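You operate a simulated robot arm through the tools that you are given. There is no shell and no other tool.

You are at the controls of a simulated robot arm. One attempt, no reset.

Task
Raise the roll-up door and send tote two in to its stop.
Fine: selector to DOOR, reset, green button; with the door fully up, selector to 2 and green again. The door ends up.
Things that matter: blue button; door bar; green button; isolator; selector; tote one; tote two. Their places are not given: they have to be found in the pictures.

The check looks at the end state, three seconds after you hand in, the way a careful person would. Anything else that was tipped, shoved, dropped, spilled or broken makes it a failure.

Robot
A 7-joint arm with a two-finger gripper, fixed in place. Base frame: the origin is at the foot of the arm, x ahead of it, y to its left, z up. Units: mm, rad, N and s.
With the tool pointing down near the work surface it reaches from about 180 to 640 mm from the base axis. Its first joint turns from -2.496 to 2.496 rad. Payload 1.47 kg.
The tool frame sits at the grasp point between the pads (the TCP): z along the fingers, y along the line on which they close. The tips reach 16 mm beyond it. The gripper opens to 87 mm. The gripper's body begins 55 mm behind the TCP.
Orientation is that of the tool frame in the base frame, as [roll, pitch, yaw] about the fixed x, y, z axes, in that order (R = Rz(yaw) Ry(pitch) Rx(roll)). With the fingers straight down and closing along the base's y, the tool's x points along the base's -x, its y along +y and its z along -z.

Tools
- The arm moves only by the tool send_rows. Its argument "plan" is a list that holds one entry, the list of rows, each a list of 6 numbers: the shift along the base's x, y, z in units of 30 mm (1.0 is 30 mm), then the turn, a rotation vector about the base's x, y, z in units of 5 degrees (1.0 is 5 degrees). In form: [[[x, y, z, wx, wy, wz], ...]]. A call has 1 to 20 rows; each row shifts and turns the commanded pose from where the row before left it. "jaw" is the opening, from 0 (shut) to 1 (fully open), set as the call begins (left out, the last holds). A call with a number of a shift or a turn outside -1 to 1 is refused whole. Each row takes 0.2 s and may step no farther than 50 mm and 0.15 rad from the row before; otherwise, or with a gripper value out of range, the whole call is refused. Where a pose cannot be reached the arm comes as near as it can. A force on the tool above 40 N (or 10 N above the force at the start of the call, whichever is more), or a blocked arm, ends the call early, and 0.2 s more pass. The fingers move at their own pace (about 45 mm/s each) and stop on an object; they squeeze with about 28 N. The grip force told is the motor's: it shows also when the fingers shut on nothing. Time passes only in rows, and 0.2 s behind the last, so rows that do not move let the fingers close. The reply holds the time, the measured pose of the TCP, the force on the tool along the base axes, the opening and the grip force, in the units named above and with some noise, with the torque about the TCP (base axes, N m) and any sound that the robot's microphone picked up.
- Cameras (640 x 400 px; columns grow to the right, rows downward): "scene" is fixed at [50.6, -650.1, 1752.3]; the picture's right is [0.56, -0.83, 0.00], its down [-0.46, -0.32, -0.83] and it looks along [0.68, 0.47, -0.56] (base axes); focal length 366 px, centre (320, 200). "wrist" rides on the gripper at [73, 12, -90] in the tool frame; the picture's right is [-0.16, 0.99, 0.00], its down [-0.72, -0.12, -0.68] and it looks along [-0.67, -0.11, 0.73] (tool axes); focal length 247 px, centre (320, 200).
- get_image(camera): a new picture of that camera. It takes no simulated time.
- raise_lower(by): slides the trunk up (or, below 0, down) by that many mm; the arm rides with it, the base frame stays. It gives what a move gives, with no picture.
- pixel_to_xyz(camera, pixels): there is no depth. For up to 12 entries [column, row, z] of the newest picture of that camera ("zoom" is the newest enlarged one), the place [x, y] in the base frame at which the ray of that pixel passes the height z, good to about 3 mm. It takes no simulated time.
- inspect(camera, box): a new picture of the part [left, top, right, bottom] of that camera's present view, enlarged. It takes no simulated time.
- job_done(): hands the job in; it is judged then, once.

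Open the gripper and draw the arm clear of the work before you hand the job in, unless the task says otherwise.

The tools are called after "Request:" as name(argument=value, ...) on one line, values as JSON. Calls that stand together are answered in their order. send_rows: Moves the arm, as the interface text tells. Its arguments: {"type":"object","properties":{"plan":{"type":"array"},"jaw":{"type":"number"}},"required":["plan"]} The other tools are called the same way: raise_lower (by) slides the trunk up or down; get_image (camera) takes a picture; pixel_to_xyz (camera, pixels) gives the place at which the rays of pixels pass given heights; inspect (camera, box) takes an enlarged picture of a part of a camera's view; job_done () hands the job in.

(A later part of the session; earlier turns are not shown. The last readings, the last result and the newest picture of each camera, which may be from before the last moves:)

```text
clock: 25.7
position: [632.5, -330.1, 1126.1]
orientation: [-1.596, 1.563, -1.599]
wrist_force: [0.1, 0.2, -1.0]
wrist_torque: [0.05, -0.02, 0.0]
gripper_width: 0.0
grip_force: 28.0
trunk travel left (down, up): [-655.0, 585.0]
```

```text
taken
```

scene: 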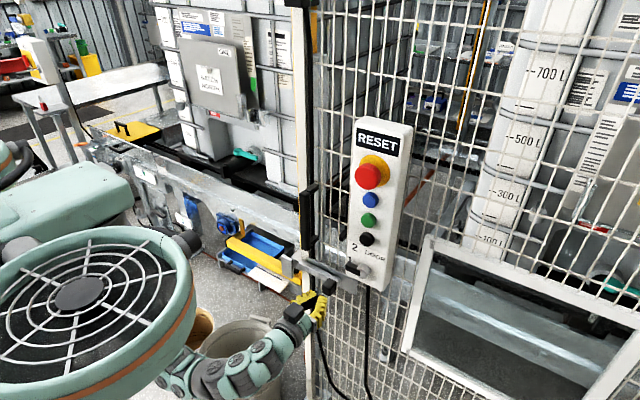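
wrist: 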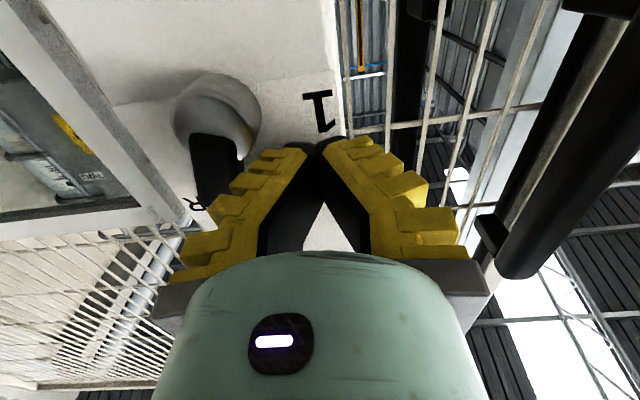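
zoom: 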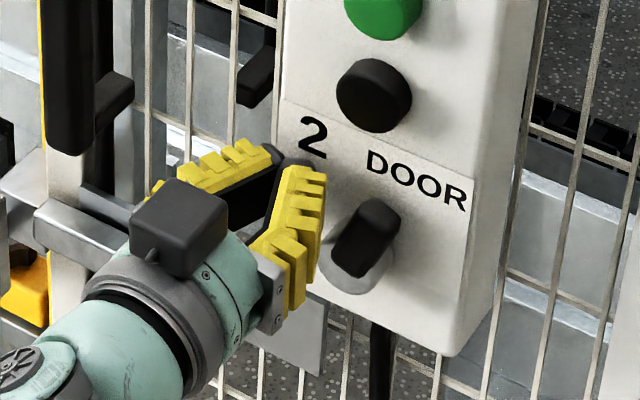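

The selector lever has now snapped over and points up-right toward DOOR (scene zoom (350,255) to (378,210)), with no force on the tool. I back off and take up a position in front of the blue button.

Request:
send_rows(plan=[[[-0.5, 0.2, 0, 0, 0, 0], [-1, 0, 0, 0, 0, 0], [-0.6, 0, 0, 0, 0, 0], [0, -0.25, 0.96, 0, 0, 0], [0, -0.25, 0.96, 0, 0, 0], [0, -0.25, 0.96, 0, 0, 0], [0, -0.25, 0.96, 0, 0, 0], [0, -0.25, 0.96, 0, 0, 0], [0, -0.25, 0.96, 0, 0, 0], [0, 0, 0, 0, 0, 0]]])

Request:
get_image(camera="wrist")

Request:
inspect(camera="scene", box=[316, 150, 416, 300])

```text
clock: 27.9
position: [570.1, -370.4, 1298.2]
orientation: [-2.001, 1.566, -2.001]
wrist_force: [-0.5, -0.2, 0.0]
wrist_torque: [0.01, 0.01, -0.01]
gripper_width: 0.1
grip_force: 27.8
trunk travel left (down, up): [-655.0, 585.0]
```

```text
taken
```

wrist: 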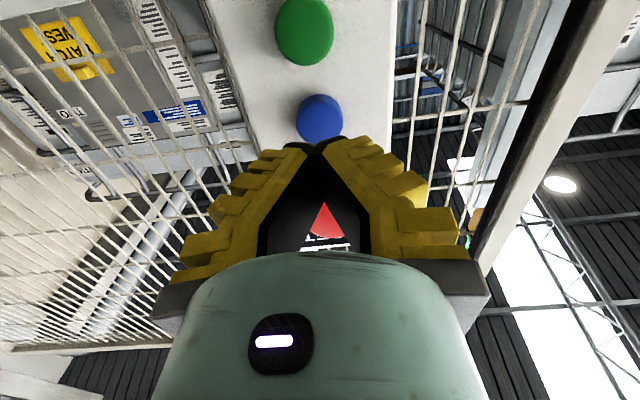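

```text
2.67 times, centred on (366, 225) of scene
```

zoom: 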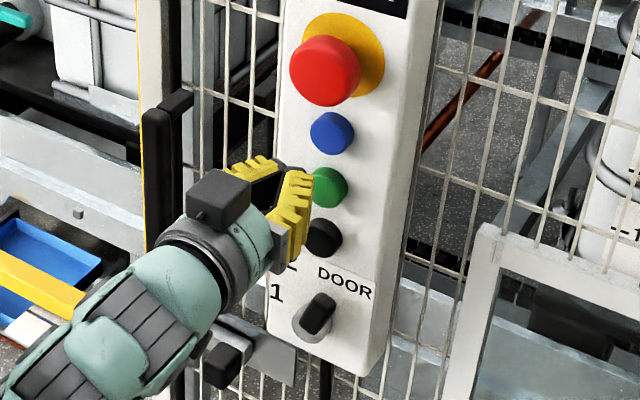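

The blue button is at wrist (319,117), straight ahead of the fingertips, matching my estimate. I advance to just short of it.

Request:
send_rows(plan=[[[0.65, 0, 0, 0, 0, 0], [0.65, 0, 0, 0, 0, 0], [0.6, 0, 0, 0, 0, 0], [0, 0, 0, 0, 0, 0]]])

Request:
inspect(camera="wrist", box=[240, 0, 400, 200])

Request:
inspect(camera="scene", box=[326, 150, 406, 250])

```text
clock: 28.9
position: [628.1, -368.9, 1299.0]
orientation: [-1.841, 1.566, -1.84]
wrist_force: [0.5, -0.2, 0.7]
wrist_torque: [0.03, 0.03, 0.0]
gripper_width: 0.0
grip_force: 27.5
trunk travel left (down, up): [-655.0, 585.0]
```

```text
2.00 times, centred on (320, 100) of wrist
```

zoom: 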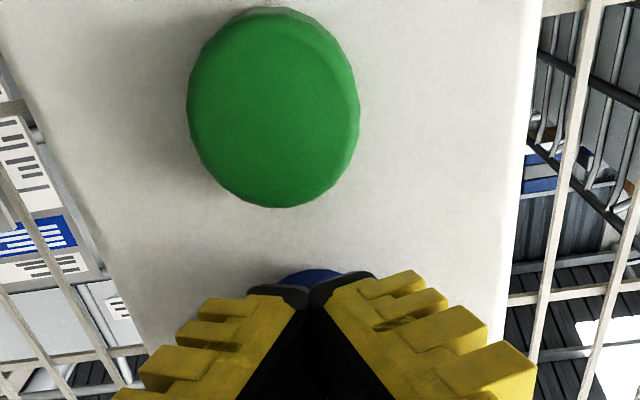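

```text
4.00 times, centred on (366, 200) of scene
```

zoom: 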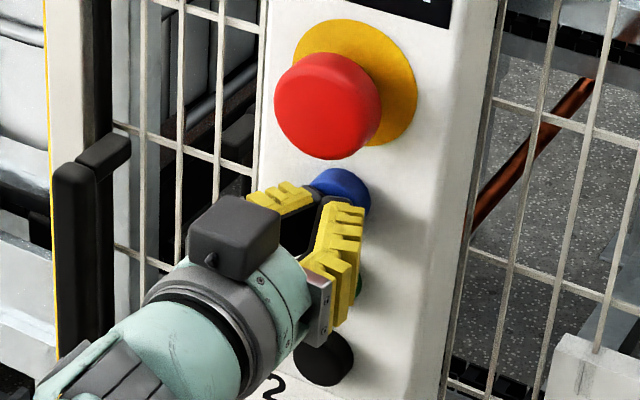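

The tips are directly at the blue button and clear of the red mushroom above and the green below. I press forward in 3 mm steps, watching the force.

Request:
send_rows(plan=[[[0.1, 0, 0, 0, 0, 0], [0.1, 0, 0, 0, 0, 0], [0.1, 0, 0, 0, 0, 0], [0.1, 0, 0, 0, 0, 0], [0, 0, 0, 0, 0, 0]]])

Request:
inspect(camera="scene", box=[326, 150, 406, 250])

```text
clock: 30.1
position: [637.7, -368.7, 1298.4]
orientation: [-1.831, 1.563, -1.83]
wrist_force: [-18.6, 0.3, 4.6]
wrist_torque: [0.01, -0.06, -0.02]
gripper_width: 6.0
grip_force: 28.5
trunk travel left (down, up): [-655.0, 585.0]
heard: click
```

```text
4.00 times, centred on (366, 200) of scene
```

zoom: 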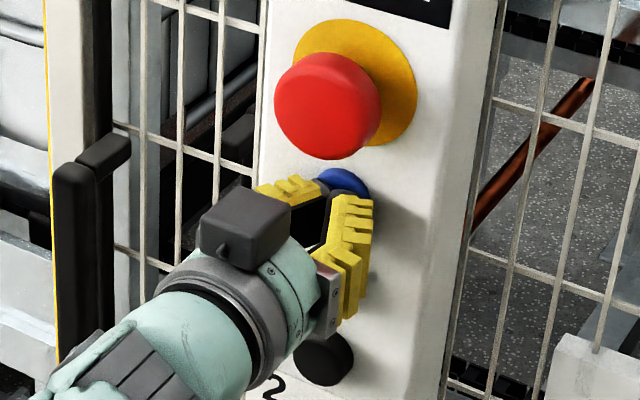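

A click was heard at 18 N: the blue reset is pressed. I back off 40 mm, check the reply, and move down to the green button's height.

Request:
send_rows(plan=[[[-0.5, 0, 0, 0, 0, 0], [-0.9, 0, 0, 0, 0, 0], [0, 0, -0.55, 0, 0, 0], [0, 0, -0.55, 0, 0, 0], [0, 0, -0.53, 0, 0, 0], [0, 0, 0, 0, 0, 0]]], jaw=0)

Request:
get_image(camera="wrist")

Request:
inspect(camera="scene", box=[316, 150, 416, 300])

```text
clock: 31.5
position: [597.0, -368.7, 1249.4]
orientation: [-1.864, 1.566, -1.863]
wrist_force: [-1.3, 0.3, 0.0]
wrist_torque: [-0.03, -0.02, 0.01]
gripper_width: 0.2
grip_force: 28.0
trunk travel left (down, up): [-655.0, 585.0]
```

```text
taken
```

wrist: 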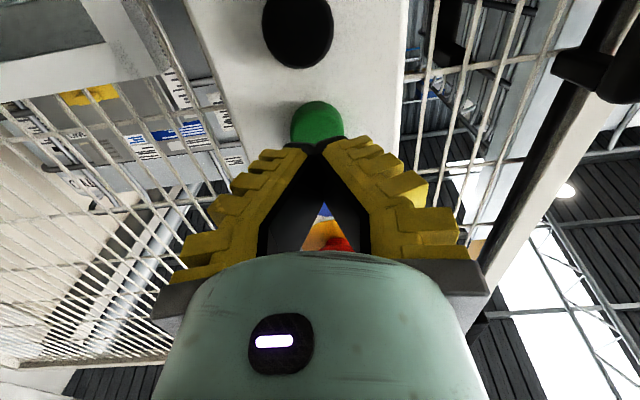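

```text
2.67 times, centred on (366, 225) of scene
```

zoom: 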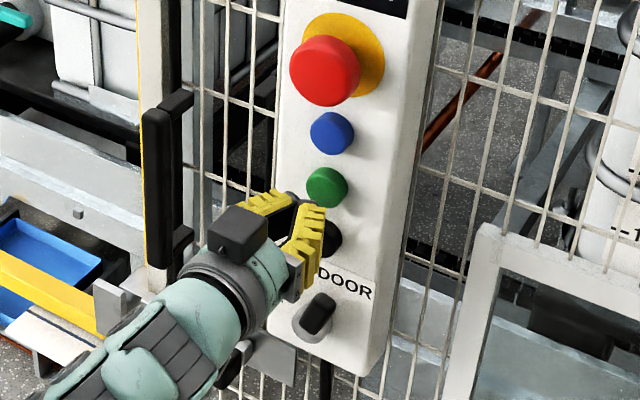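

Blue came back out and the lever still points at DOOR; green is straight ahead at wrist (318,122). I press green in small final steps.

Request:
send_rows(plan=[[[0.5, 0, 0, 0, 0, 0], [0.5, 0, 0, 0, 0, 0], [0.1, 0, 0, 0, 0, 0], [0.1, 0, 0, 0, 0, 0], [0.1, 0, 0, 0, 0, 0], [0.1, 0, 0, 0, 0, 0], [0, 0, 0, 0, 0, 0]]])

Request:
get_image(camera="wrist")

```text
clock: 33.1
position: [638.2, -369.0, 1247.9]
orientation: [-1.967, 1.563, -1.969]
wrist_force: [-17.3, 0.7, 4.7]
wrist_torque: [0.02, -0.06, 0.0]
gripper_width: 5.9
grip_force: 28.3
trunk travel left (down, up): [-655.0, 585.0]
heard: click
```

```text
taken
```

wrist: 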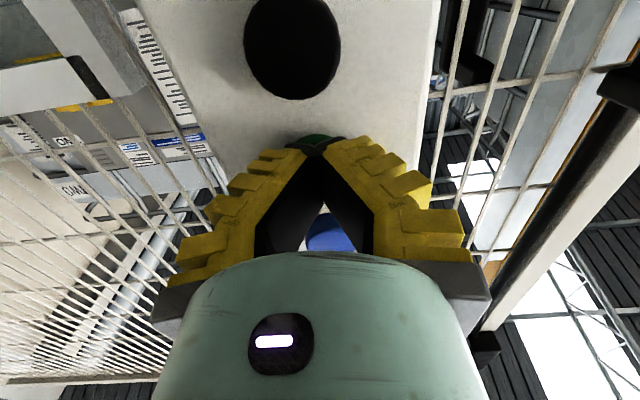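

Click heard on green. I release it, back off and listen for the door drive.

Request:
send_rows(plan=[[[-0.5, 0, 0, 0, 0, 0], [-0.9, 0, 0, 0, 0, 0], [-0.9, 0, 0, 0, 0, 0], [0, 0, 0, 0, 0, 0], [0, 0, 0, 0, 0, 0]]], jaw=0)

Request:
get_image(camera="wrist")

Request:
get_image(camera="scene")

```text
clock: 34.3
position: [569.6, -368.9, 1248.5]
orientation: [-1.874, 1.565, -1.873]
wrist_force: [-0.7, -0.7, -0.6]
wrist_torque: [-0.02, 0.02, -0.03]
gripper_width: 0.0
grip_force: 28.1
trunk travel left (down, up): [-655.0, 585.0]
```

```text
taken
```

wrist: 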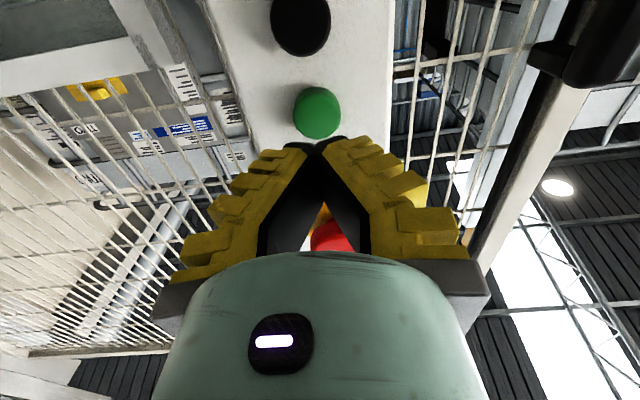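

```text
taken
```

scene: 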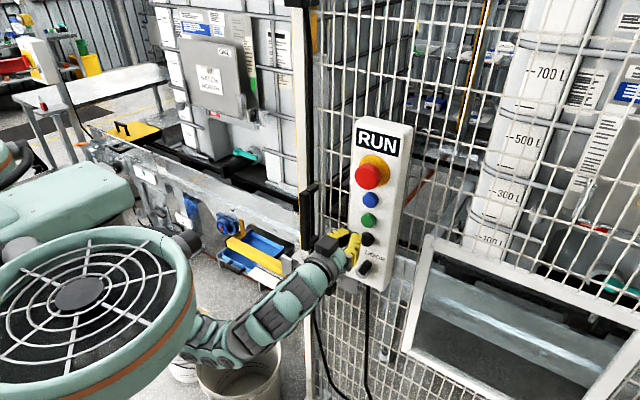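

The panel display changed from RESET to RUN, so the door drive is running. I let time pass with still rows and watch the display.

Request:
send_rows(plan=[[[0, 0, 0, 0, 0, 0], [0, 0, 0, 0, 0, 0], [0, 0, 0, 0, 0, 0], [0, 0, 0, 0, 0, 0], [0, 0, 0, 0, 0, 0], [0, 0, 0, 0, 0, 0], [0, 0, 0, 0, 0, 0], [0, 0, 0, 0, 0, 0], [0, 0, 0, 0, 0, 0], [0, 0, 0, 0, 0, 0]]])

Request:
get_image(camera="scene")

Request:
get_image(camera="wrist")

```text
clock: 36.5
position: [570.7, -366.8, 1249.4]
orientation: [-1.883, 1.565, -1.883]
wrist_force: [0.2, 0.1, 0.0]
wrist_torque: [0.0, 0.0, 0.0]
gripper_width: 0.0
grip_force: 28.6
trunk travel left (down, up): [-655.0, 585.0]
```

```text
taken
```

scene: 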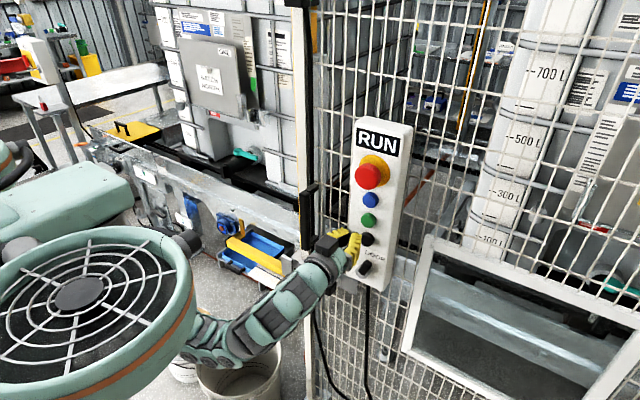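

```text
taken
```

wrist: 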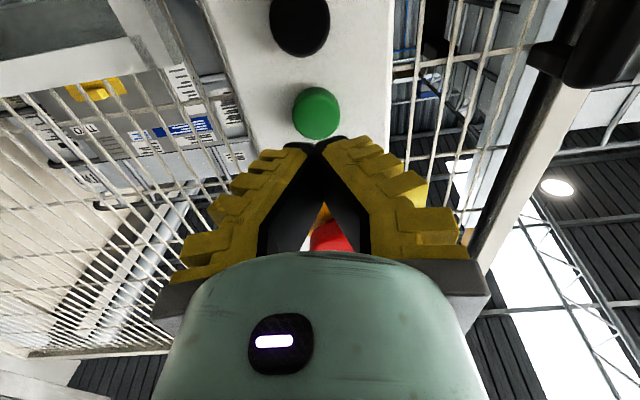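

RUN still shows. I draw the tool back and tilt it so the wrist camera sees the roll-up door's curtain behind the mesh.

Request:
send_rows(plan=[[[-0.9, -0.1, 0, 0, 0, 0], [-0.9, -0.1, 0, 0, 1, 0], [-0.8, -0.1, 0, 0, 1, 0], [-0.8, -0.1, 0, 0, 1, 0], [-0.8, -0.1, 0, 0, 1, 0], [-0.8, -0.1, 0, 0, 1, 0], [-0.8, -0.1, 0, 0, 1, 0], [-0.4, -0.1, 0, 0, 1, 0], [0, -0.1, 0, 0, 1, 0], [0, -0.1, 0, 0, 1, 0], [0, 0, 0, 0, 0, 0]]])

Request:
get_image(camera="wrist")

Request:
get_image(camera="scene")

```text
clock: 38.9
position: [410.7, -388.1, 1243.9]
orientation: [3.112, 1.089, 3.12]
wrist_force: [1.1, 0.4, 0.0]
wrist_torque: [-0.01, 0.01, -0.05]
gripper_width: 0.0
grip_force: 28.4
out of reach, approached as far as the arm can: row 7, 8, 9, 10
trunk travel left (down, up): [-655.0, 585.0]
```

```text
taken
```

wrist: 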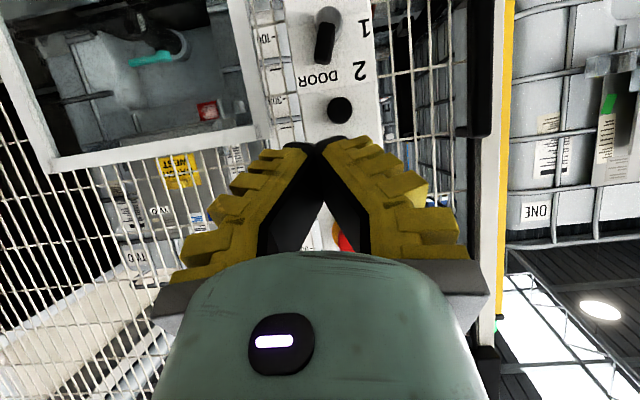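

```text
taken
```

scene: 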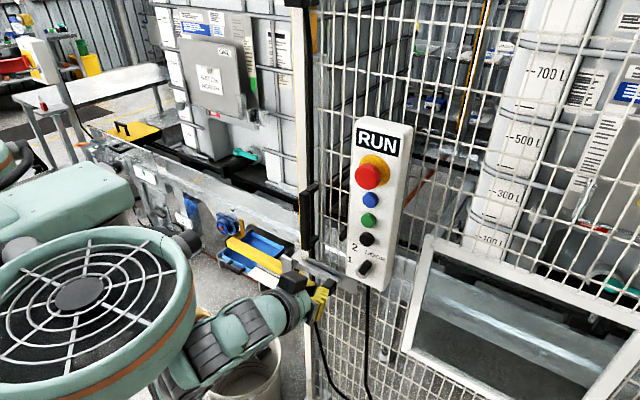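

The region behind the mesh at wrist (20-100, 60-260) is now dark where the beige curtain was, so the door has gone up. I enlarge that area to see where its bottom bar is.

Request:
inspect(camera="wrist", box=[0, 60, 200, 400])

Request:
inspect(camera="wrist", box=[270, 0, 390, 140])

```text
1.18 times, centred on (100, 230) of wrist
```

zoom: 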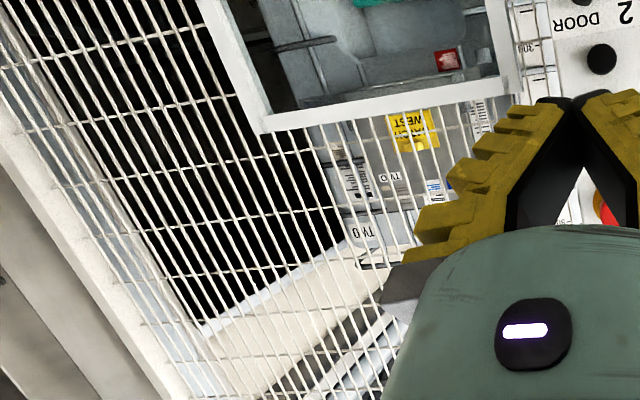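

```text
2.86 times, centred on (330, 70) of wrist
```

zoom: 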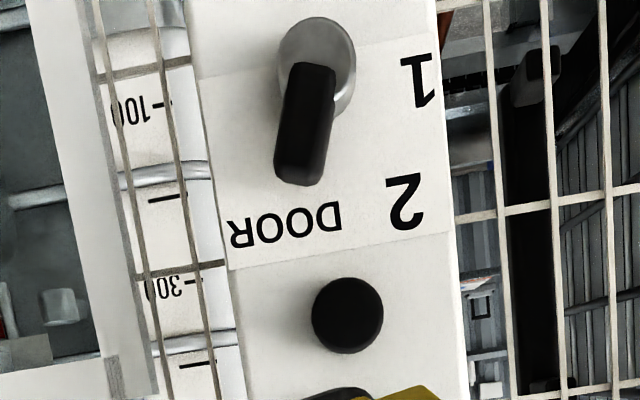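

The black opening now ends at a white bar (zoom (200,330) to (360,240)): the door bar is rising. I wait a few seconds and compare.

Request:
send_rows(plan=[[[0, 0, 0, 0, 0, 0], [0, 0, 0, 0, 0, 0], [0, 0, 0, 0, 0, 0], [0, 0, 0, 0, 0, 0], [0, 0, 0, 0, 0, 0], [0, 0, 0, 0, 0, 0], [0, 0, 0, 0, 0, 0], [0, 0, 0, 0, 0, 0], [0, 0, 0, 0, 0, 0], [0, 0, 0, 0, 0, 0]]])

Request:
inspect(camera="wrist", box=[0, 60, 200, 400])

Request:
inspect(camera="scene", box=[336, 110, 436, 290])

```text
clock: 41.1
position: [409.5, -387.2, 1243.3]
orientation: [3.119, 1.085, 3.125]
wrist_force: [0.9, 0.1, 0.2]
wrist_torque: [-0.02, 0.01, -0.02]
gripper_width: 0.1
grip_force: 27.9
trunk travel left (down, up): [-655.0, 585.0]
```

```text
1.18 times, centred on (100, 230) of wrist
```

zoom: 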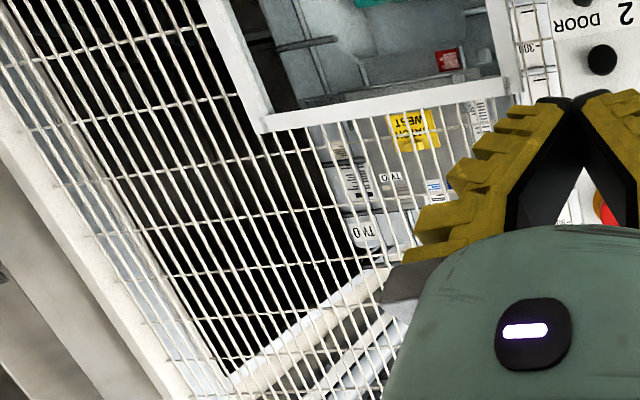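

```text
2.22 times, centred on (386, 200) of scene
```

zoom: 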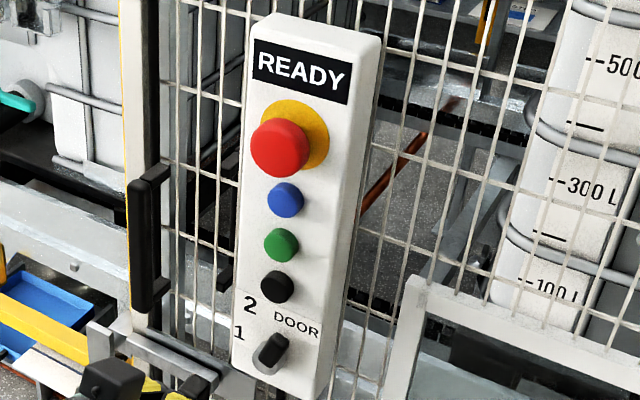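

READY now shows and the bar sits at the top next to the roller, so the door is fully up. Next I turn the selector from DOOR to 2: I re-level the tool and go to a standby point right of the lever, short of the panel.

Request:
send_rows(plan=[[[0.83, -0.19, -0.62, 0, -0.915, 0], [0.83, -0.19, -0.62, 0, -0.915, 0], [0.83, -0.19, -0.62, 0, -0.915, 0], [0.83, -0.19, -0.62, 0, -0.915, 0], [0.83, -0.19, -0.62, 0, -0.915, 0], [0.83, -0.19, -0.62, 0, -0.915, 0], [0, 0, 0, 0, 0, 0]]])

Request:
get_image(camera="wrist")

Request:
inspect(camera="scene", box=[306, 200, 406, 300])

```text
clock: 42.7
position: [557.6, -425.0, 1137.2]
orientation: [-1.727, 1.566, -1.728]
wrist_force: [0.0, -0.5, -0.8]
wrist_torque: [0.01, -0.03, 0.01]
gripper_width: 0.0
grip_force: 28.2
trunk travel left (down, up): [-655.0, 585.0]
```

```text
taken
```

wrist: 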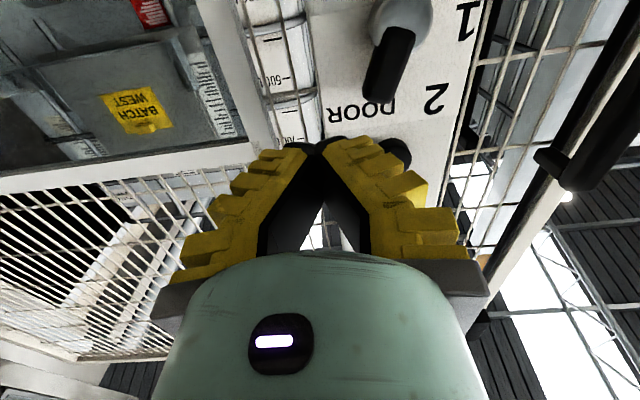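

```text
4.00 times, centred on (356, 250) of scene
```

zoom: 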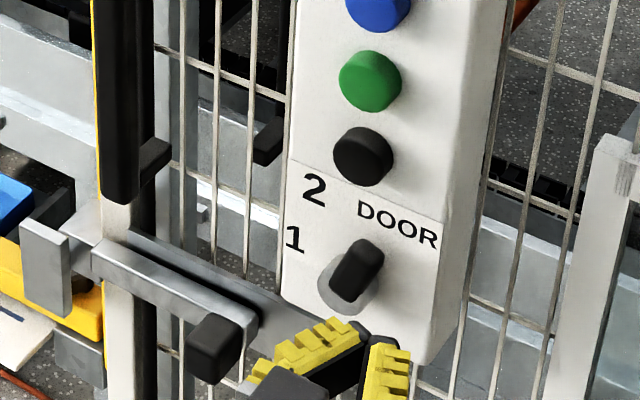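

The fingertips are right of the lever (wrist lever tip (380,85), fingertips (320,145)). I advance to depth beside the lever, staying about 10 mm to its right.

Request:
send_rows(plan=[[[0.85, 0.03, -0.07, 0, 0, 0], [0.85, 0.03, -0.07, 0, 0, 0], [0.5, 0.03, -0.05, 0, 0, 0], [0.3, 0, 0, 0, 0, 0], [0, 0, 0, 0, 0, 0]]])

Request:
get_image(camera="wrist")

Request:
inspect(camera="scene", box=[316, 220, 396, 300])

```text
clock: 43.9
position: [632.8, -421.4, 1132.2]
orientation: [-1.904, 1.566, -1.905]
wrist_force: [-0.6, -1.8, -0.9]
wrist_torque: [0.03, -0.01, 0.0]
gripper_width: 0.0
grip_force: 28.3
trunk travel left (down, up): [-655.0, 585.0]
```

```text
taken
```

wrist: 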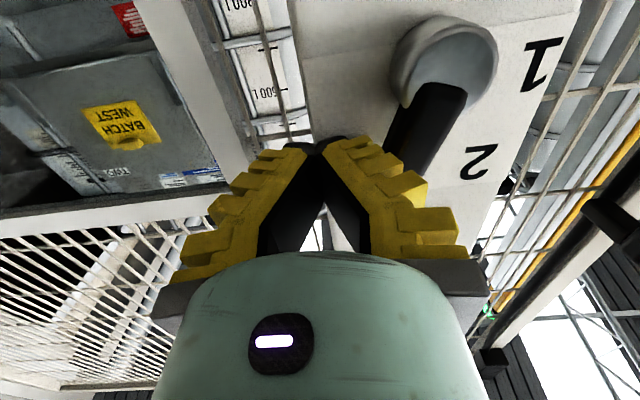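

```text
5.00 times, centred on (356, 260) of scene
```

zoom: 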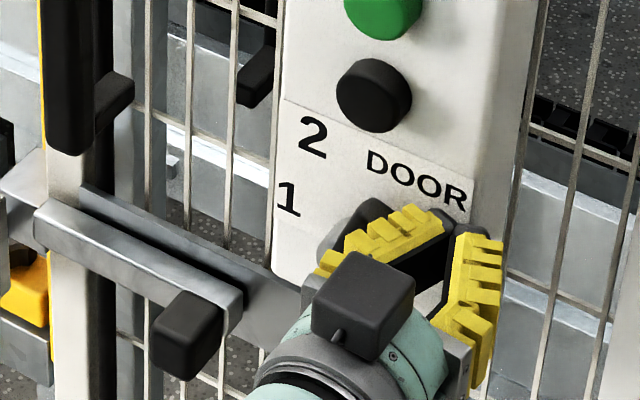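

The tips are to the right of the lever with no contact. I now push left in 4 mm steps and check the lever.

Request:
send_rows(plan=[[[0, 0.15, 0, 0, 0, 0], [0, 0.15, 0, 0, 0, 0], [0, 0.15, 0, 0, 0, 0], [0, 0.15, 0, 0, 0, 0], [0, 0, 0, 0, 0, 0]]])

Request:
get_image(camera="wrist")

```text
clock: 45.1
position: [632.5, -405.1, 1133.4]
orientation: [-1.692, 1.566, -1.692]
wrist_force: [-1.3, -3.7, 3.8]
wrist_torque: [0.08, 0.07, 0.03]
gripper_width: 0.0
grip_force: 28.0
trunk travel left (down, up): [-655.0, 585.0]
```

```text
taken
```

wrist: 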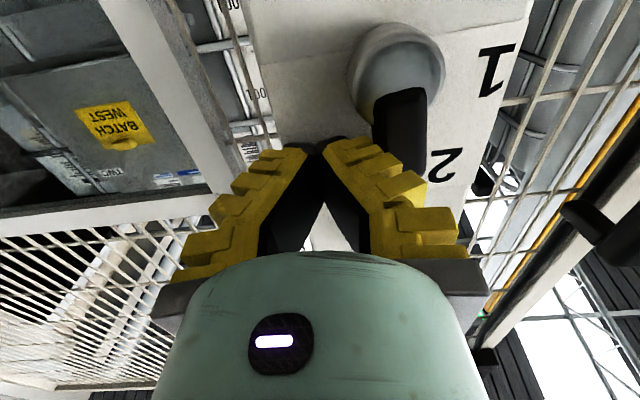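

Contact with 4-5 N and the lever is moving toward upright. I continue in 3 mm steps.

Request:
send_rows(plan=[[[0, 0.1, 0, 0, 0, 0], [0, 0.1, 0, 0, 0, 0], [0, 0, 0, 0, 0, 0]]])

Request:
get_image(camera="wrist")

Request:
inspect(camera="scene", box=[316, 220, 396, 300])

```text
clock: 45.9
position: [633.5, -396.9, 1132.3]
orientation: [-2.014, 1.563, -2.012]
wrist_force: [0.2, 0.7, -0.2]
wrist_torque: [-0.05, 0.02, -0.03]
gripper_width: 0.0
grip_force: 28.2
trunk travel left (down, up): [-655.0, 585.0]
```

```text
taken
```

wrist: 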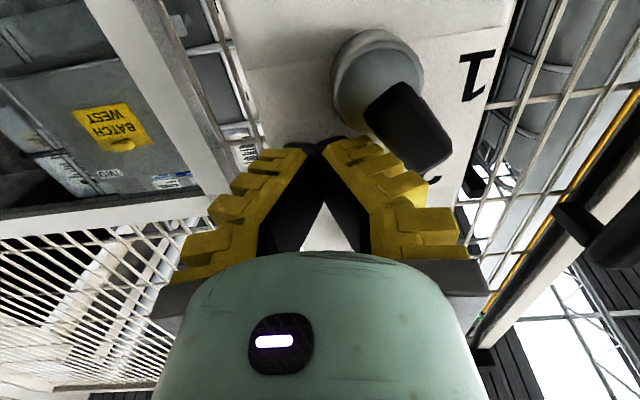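

```text
5.00 times, centred on (356, 260) of scene
```

zoom: 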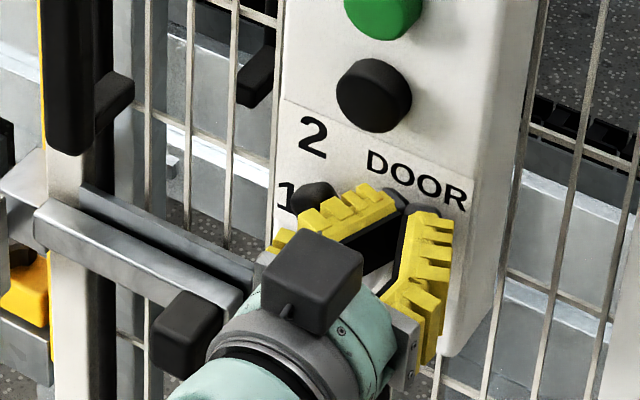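

The lever has snapped left and points at the "2" label (wrist (380,100) to (435,155)), with no force left. I back off and check it from the scene camera.

Request:
send_rows(plan=[[[-0.4, -0.2, 0, 0, 0, 0], [-0.9, 0, 0, 0, 0, 0], [-0.8, 0, 0.3, 0, 0, 0], [0, 0.3, 0.9, 0, 0, 0], [0, 0.3, 0.9, 0, 0, 0], [0, 0.3, 0.9, 0, 0, 0], [0, 0.25, 0.9, 0, 0, 0], [0, 0, 0, 0, 0, 0]]])

Request:
get_image(camera="wrist")

Request:
inspect(camera="scene", box=[316, 110, 416, 300])

Request:
inspect(camera="scene", box=[316, 220, 396, 300])

```text
clock: 47.7
position: [570.0, -368.4, 1250.5]
orientation: [-1.797, 1.565, -1.796]
wrist_force: [-0.2, -0.3, 0.1]
wrist_torque: [-0.01, -0.01, -0.01]
gripper_width: 0.0
grip_force: 27.8
trunk travel left (down, up): [-655.0, 585.0]
```

```text
taken
```

wrist: 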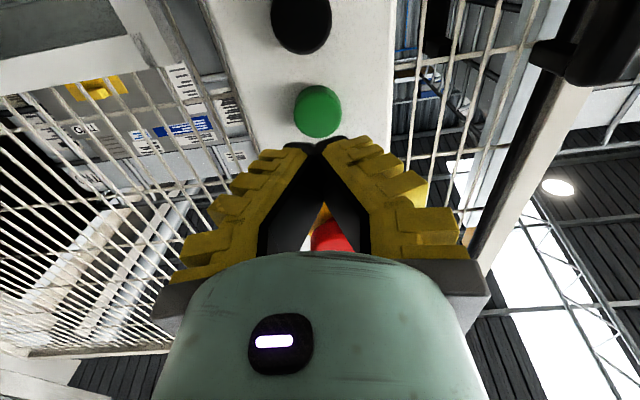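

```text
2.11 times, centred on (366, 205) of scene
```

zoom: 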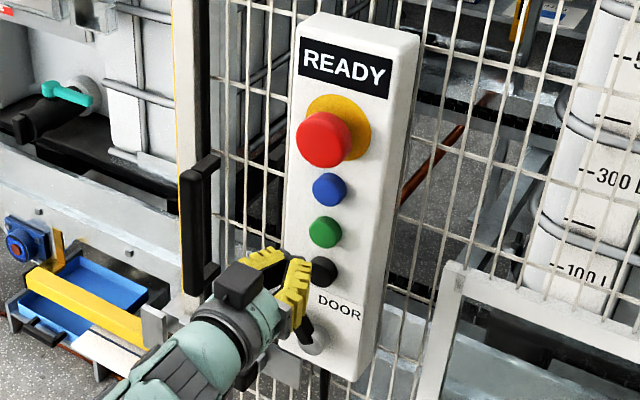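

```text
5.00 times, centred on (356, 260) of scene
```

zoom: 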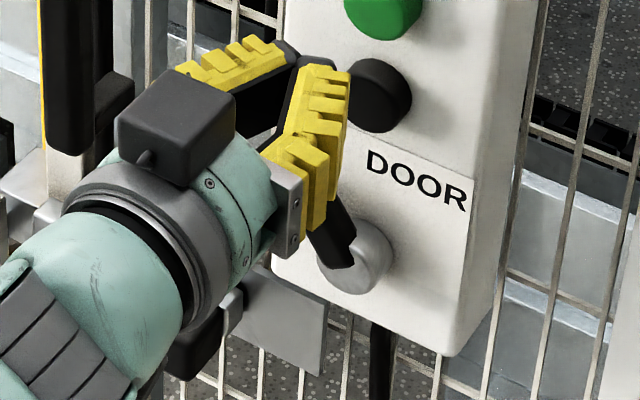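

The lever points up-left but the gripper partly hides it. I retreat a little and up to see the selector fully before pressing green.

Request:
send_rows(plan=[[[-1, 0.3, 0.8, 0, 0, 0], [-1, 0.3, 0.8, 0, 0, 0], [0, 0.3, 0.8, 0, 0, 0], [0, 0, 0, 0, 0, 0]]])

Request:
inspect(camera="scene", box=[316, 220, 396, 300])

Request:
get_image(camera="scene")

```text
clock: 48.7
position: [511.2, -341.8, 1321.8]
orientation: [-1.904, 1.565, -1.902]
wrist_force: [-0.1, 0.6, 1.1]
wrist_torque: [-0.04, 0.05, 0.02]
gripper_width: 0.1
grip_force: 28.6
trunk travel left (down, up): [-655.0, 585.0]
```

```text
5.00 times, centred on (356, 260) of scene
```

zoom: 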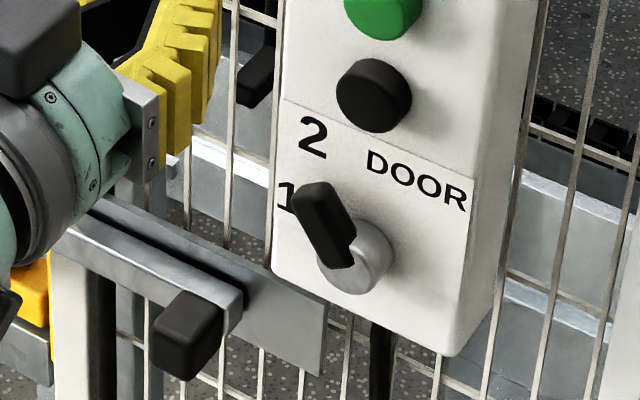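

```text
taken
```

scene: 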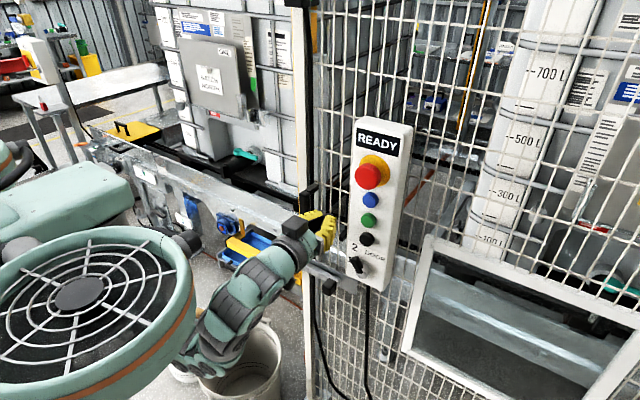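

The lever now stands at about 57 degrees, midway between the "1" and DOOR positions and aimed at "2"; the display shows READY. I return in front of green.

Request:
send_rows(plan=[[[0.2, -0.3, -0.8, 0, 0, 0], [0.2, -0.3, -0.8, 0, 0, 0], [0.6, -0.3, -0.8, 0, 0, 0], [0.9, 0, -0.03, 0, 0, 0], [0.9, 0, 0, 0, 0, 0], [0, 0, 0, 0, 0, 0]]])

Request:
get_image(camera="wrist")

```text
clock: 50.1
position: [594.2, -369.5, 1248.8]
orientation: [-1.862, 1.564, -1.86]
wrist_force: [-0.5, 0.6, -0.5]
wrist_torque: [0.0, 0.01, 0.02]
gripper_width: 0.1
grip_force: 27.9
trunk travel left (down, up): [-655.0, 585.0]
```

```text
taken
```

wrist: 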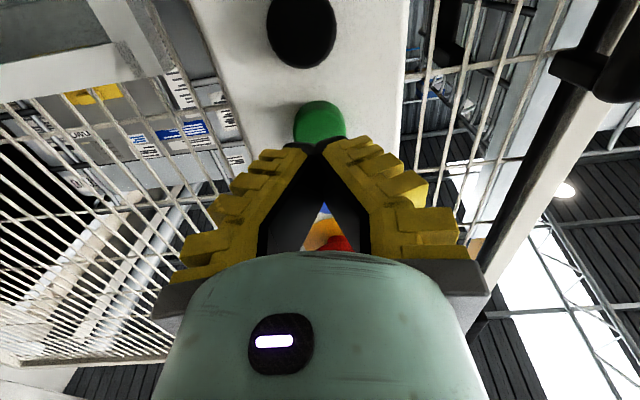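

Green is again straight ahead at wrist (320,122), same as for the first press. I press it with the same small final steps.

Request:
send_rows(plan=[[[0.55, 0, 0, 0, 0, 0], [0.55, 0, 0, 0, 0, 0], [0.1, 0, 0, 0, 0, 0], [0.1, 0, 0, 0, 0, 0], [0.1, 0, 0, 0, 0, 0], [0.1, 0, 0, 0, 0, 0], [0, 0, 0, 0, 0, 0]]])

Request:
inspect(camera="scene", box=[316, 110, 416, 300])

```text
clock: 51.7
position: [637.5, -370.4, 1248.9]
orientation: [-1.944, 1.564, -1.945]
wrist_force: [-14.5, 1.5, 2.8]
wrist_torque: [-0.02, -0.02, 0.01]
gripper_width: 6.1
grip_force: 28.2
trunk travel left (down, up): [-655.0, 585.0]
heard: click
```

```text
2.11 times, centred on (366, 205) of scene
```

zoom: 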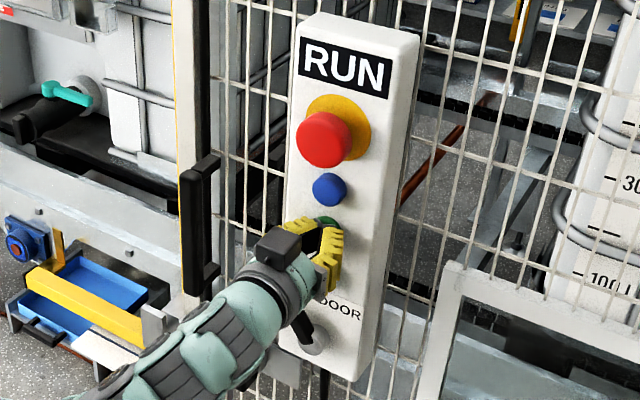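

The click came, RUN shows and tote two is already moving away to the right (scene zoom (600,250)). I release green and draw back to a viewing pose.

Request:
send_rows(plan=[[[-0.5, 0, 0, 0, 0, 0], [-0.9, 0, 0, 0, 0, 0], [-0.9, 0, 0, 0, 0, 0], [-0.9, 0, 0, 0, 1, 0], [-0.8, 0, 0, 0, 1, 0], [-0.8, 0, 0, 0, 1, 0], [-0.8, 0, 0, 0, 1, 0], [-0.8, 0, 0, 0, 1, 0], [0, 0, 0, 0, 0, 0]]], jaw=0)

Request:
get_image(camera="scene")

Request:
get_image(camera="wrist")

```text
clock: 53.7
position: [445.2, -370.3, 1248.1]
orientation: [-3.13, 1.132, -3.129]
wrist_force: [0.1, -0.2, -0.3]
wrist_torque: [0.01, 0.01, 0.0]
gripper_width: 0.0
grip_force: 28.4
trunk travel left (down, up): [-655.0, 585.0]
```

```text
taken
```

scene: 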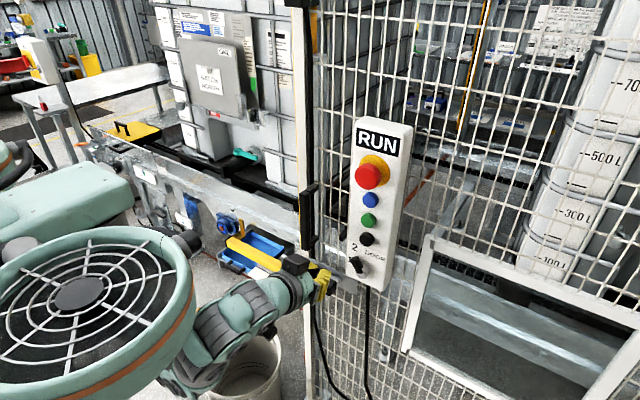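

```text
taken
```

wrist: 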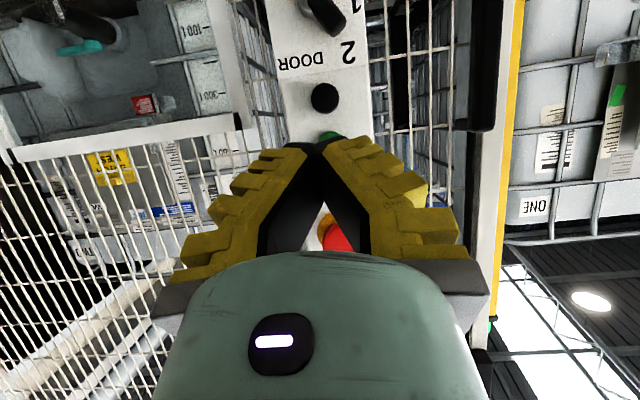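

Tote two is moving toward the door opening, tote one is where it was, and the door bar stays up. I wait and watch for the stop.

Request:
send_rows(plan=[[[0, 0, 0, 0, 0, 0], [0, 0, 0, 0, 0, 0], [0, 0, 0, 0, 0, 0], [0, 0, 0, 0, 0, 0], [0, 0, 0, 0, 0, 0], [0, 0, 0, 0, 0, 0], [0, 0, 0, 0, 0, 0], [0, 0, 0, 0, 0, 0], [0, 0, 0, 0, 0, 0], [0, 0, 0, 0, 0, 0]]])

Request:
get_image(camera="scene")

Request:
get_image(camera="wrist")

```text
clock: 55.9
position: [446.3, -370.3, 1248.5]
orientation: [-3.13, 1.133, -3.13]
wrist_force: [0.3, -0.2, 0.3]
wrist_torque: [0.02, 0.02, -0.01]
gripper_width: 0.0
grip_force: 28.5
trunk travel left (down, up): [-655.0, 585.0]
```

```text
taken
```

scene: 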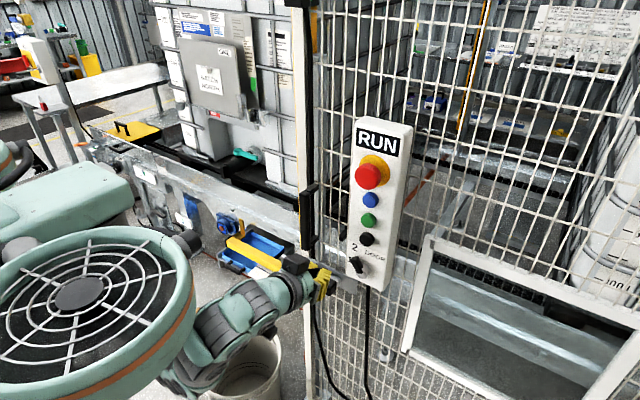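

```text
taken
```

wrist: 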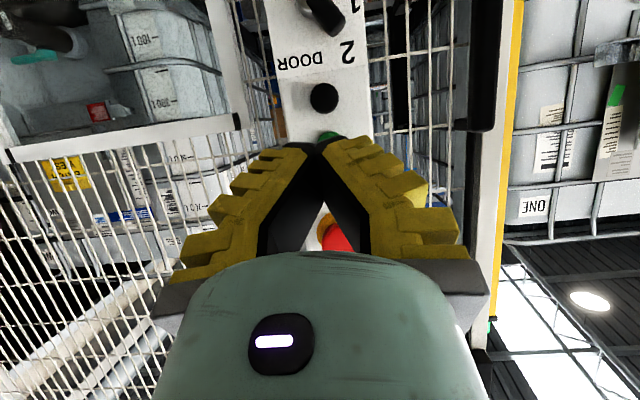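

RUN still shows and tote two keeps travelling to the right. I wait another 4 seconds.

Request:
send_rows(plan=[[[0, 0, 0, 0, 0, 0], [0, 0, 0, 0, 0, 0], [0, 0, 0, 0, 0, 0], [0, 0, 0, 0, 0, 0], [0, 0, 0, 0, 0, 0], [0, 0, 0, 0, 0, 0], [0, 0, 0, 0, 0, 0], [0, 0, 0, 0, 0, 0], [0, 0, 0, 0, 0, 0], [0, 0, 0, 0, 0, 0], [0, 0, 0, 0, 0, 0], [0, 0, 0, 0, 0, 0], [0, 0, 0, 0, 0, 0], [0, 0, 0, 0, 0, 0], [0, 0, 0, 0, 0, 0], [0, 0, 0, 0, 0, 0], [0, 0, 0, 0, 0, 0], [0, 0, 0, 0, 0, 0], [0, 0, 0, 0, 0, 0]]])

Request:
get_image(camera="scene")

Request:
get_image(camera="wrist")

```text
clock: 59.9
position: [446.8, -370.8, 1248.1]
orientation: [-3.131, 1.133, -3.13]
wrist_force: [-0.5, 0.3, -0.7]
wrist_torque: [-0.03, 0.01, 0.0]
gripper_width: 0.0
grip_force: 28.3
trunk travel left (down, up): [-655.0, 585.0]
```

```text
taken
```

scene: 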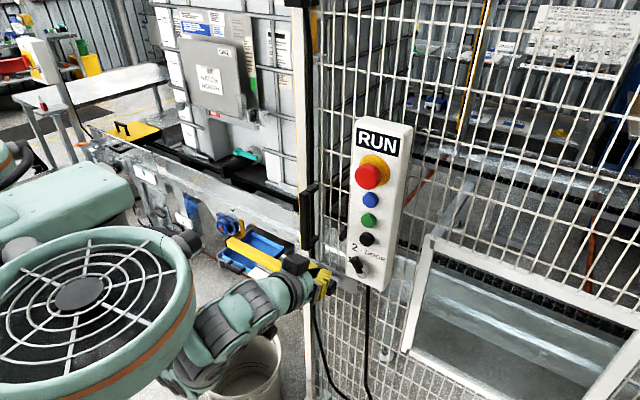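

```text
taken
```

wrist: 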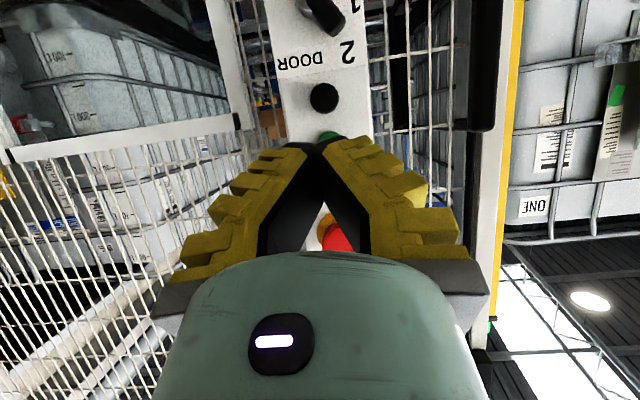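

Tote two is now well along, with RUN still lit. I keep waiting and meanwhile open the gripper in free space.

Request:
send_rows(plan=[[[0, 0, 0, 0, 0, 0], [0, 0, 0, 0, 0, 0], [0, 0, 0, 0, 0, 0], [0, 0, 0, 0, 0, 0], [0, 0, 0, 0, 0, 0], [0, 0, 0, 0, 0, 0], [0, 0, 0, 0, 0, 0], [0, 0, 0, 0, 0, 0], [0, 0, 0, 0, 0, 0], [0, 0, 0, 0, 0, 0], [0, 0, 0, 0, 0, 0], [0, 0, 0, 0, 0, 0], [0, 0, 0, 0, 0, 0], [0, 0, 0, 0, 0, 0], [0, 0, 0, 0, 0, 0], [0, 0, 0, 0, 0, 0], [0, 0, 0, 0, 0, 0], [0, 0, 0, 0, 0, 0], [0, 0, 0, 0, 0, 0]]], jaw=1)

Request:
get_image(camera="scene")

Request:
get_image(camera="wrist")

```text
clock: 63.9
position: [447.4, -370.0, 1248.2]
orientation: [-3.132, 1.132, -3.129]
wrist_force: [-0.2, -0.2, -0.5]
wrist_torque: [-0.03, 0.03, 0.02]
gripper_width: 87.1
grip_force: 0.2
trunk travel left (down, up): [-655.0, 585.0]
```

```text
taken
```

scene: 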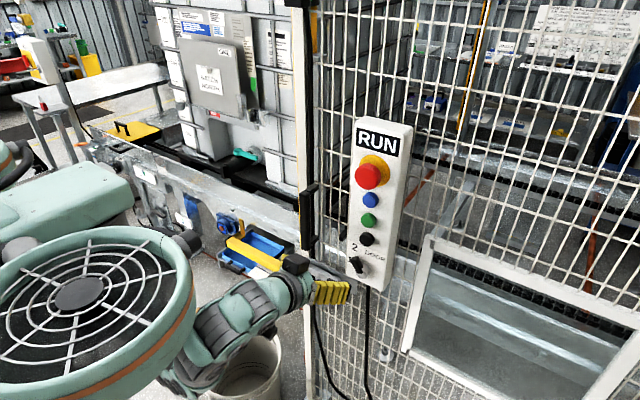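

```text
taken
```

wrist: 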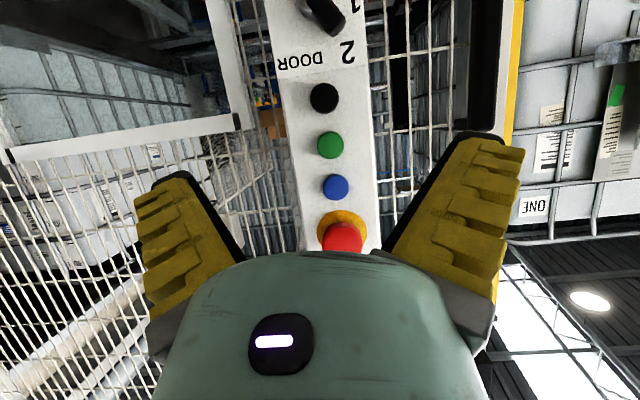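

The tote is still going in through the doorway with RUN lit. I wait another 4 seconds.

Request:
send_rows(plan=[[[0, 0, 0, 0, 0, 0], [0, 0, 0, 0, 0, 0], [0, 0, 0, 0, 0, 0], [0, 0, 0, 0, 0, 0], [0, 0, 0, 0, 0, 0], [0, 0, 0, 0, 0, 0], [0, 0, 0, 0, 0, 0], [0, 0, 0, 0, 0, 0], [0, 0, 0, 0, 0, 0], [0, 0, 0, 0, 0, 0], [0, 0, 0, 0, 0, 0], [0, 0, 0, 0, 0, 0], [0, 0, 0, 0, 0, 0], [0, 0, 0, 0, 0, 0], [0, 0, 0, 0, 0, 0], [0, 0, 0, 0, 0, 0], [0, 0, 0, 0, 0, 0], [0, 0, 0, 0, 0, 0], [0, 0, 0, 0, 0, 0]]])

Request:
get_image(camera="scene")

Request:
get_image(camera="wrist")

```text
clock: 67.9
position: [447.2, -370.3, 1247.8]
orientation: [-3.131, 1.133, -3.128]
wrist_force: [0.2, 0.2, 0.1]
wrist_torque: [0.0, 0.03, -0.01]
gripper_width: 87.0
grip_force: 0.0
trunk travel left (down, up): [-655.0, 585.0]
```

```text
taken
```

scene: 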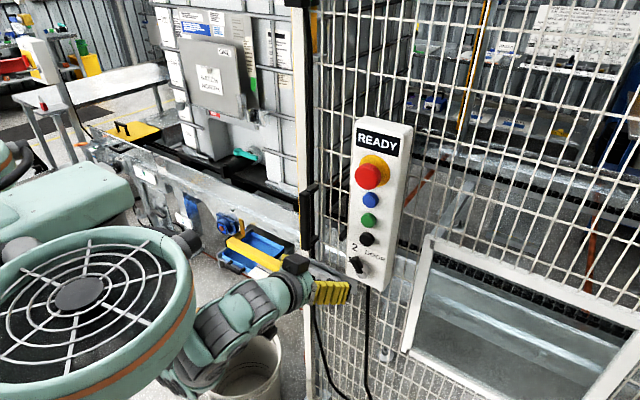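

```text
taken
```

wrist: 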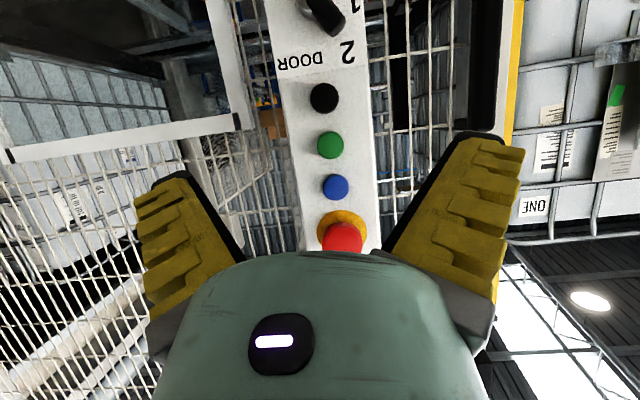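

READY is shown again, so the drive has stopped. I check the doorway region and tote two's position in the wrist view.

Request:
inspect(camera="wrist", box=[0, 0, 250, 200])

Request:
inspect(camera="wrist", box=[0, 140, 200, 400])

Request:
inspect(camera="scene", box=[336, 110, 416, 300])

```text
2.00 times, centred on (125, 100) of wrist
```

zoom: 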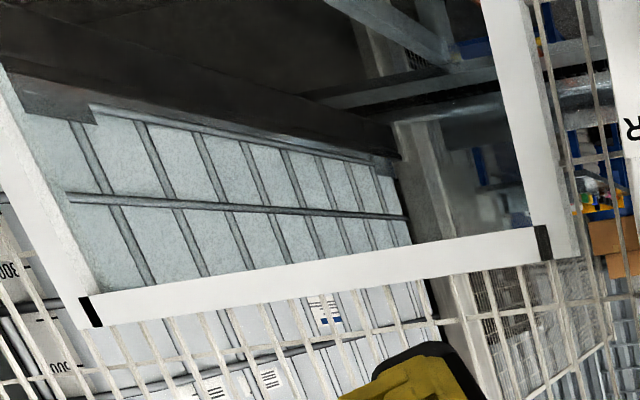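

```text
1.54 times, centred on (100, 270) of wrist
```

zoom: 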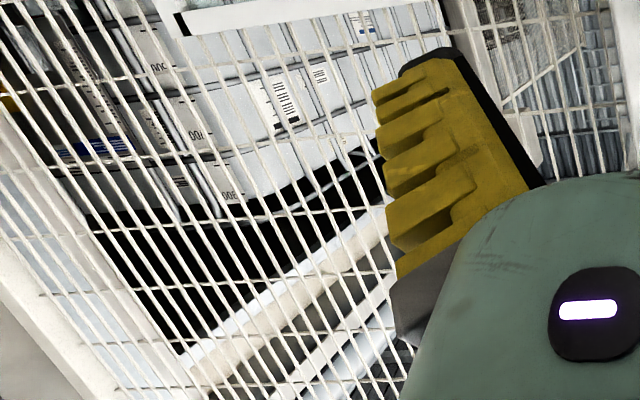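

```text
2.11 times, centred on (376, 205) of scene
```

zoom: 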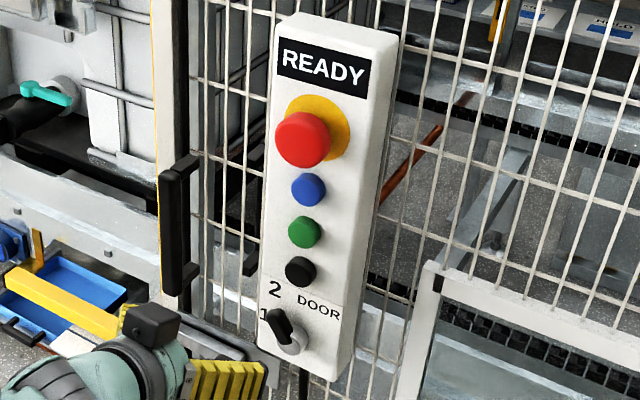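

Tote two's frame now stands within the doorway, door bar at the top, lever at 2, READY lit. I draw the arm farther back from the panel and then compare pictures to be sure everything has stopped.

Request:
send_rows(plan=[[[-0.8, -0.2, 0, 0, 0, 0], [-0.8, -0.2, 0, 0, 0, 0], [-0.8, -0.2, 0, 0, 0, 0], [-0.5, -0.2, 0, 0, 0, 0], [0, 0, 0, 0, 0, 0], [0, 0, 0, 0, 0, 0]]])

Request:
get_image(camera="wrist")

Request:
get_image(camera="scene")

```text
clock: 69.3
position: [376.5, -387.1, 1245.8]
orientation: [-3.139, 1.133, -3.134]
wrist_force: [-0.3, 0.2, 0.4]
wrist_torque: [-0.02, 0.01, 0.01]
gripper_width: 87.1
grip_force: 0.1
out of reach, approached as far as the arm can: row 4
trunk travel left (down, up): [-655.0, 585.0]
```

```text
taken
```

wrist: 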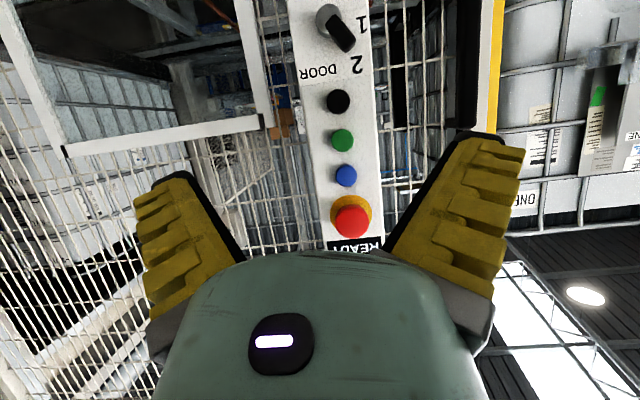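

```text
taken
```

scene: 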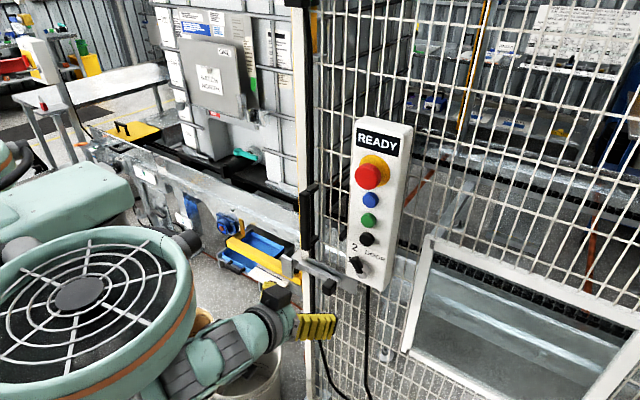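

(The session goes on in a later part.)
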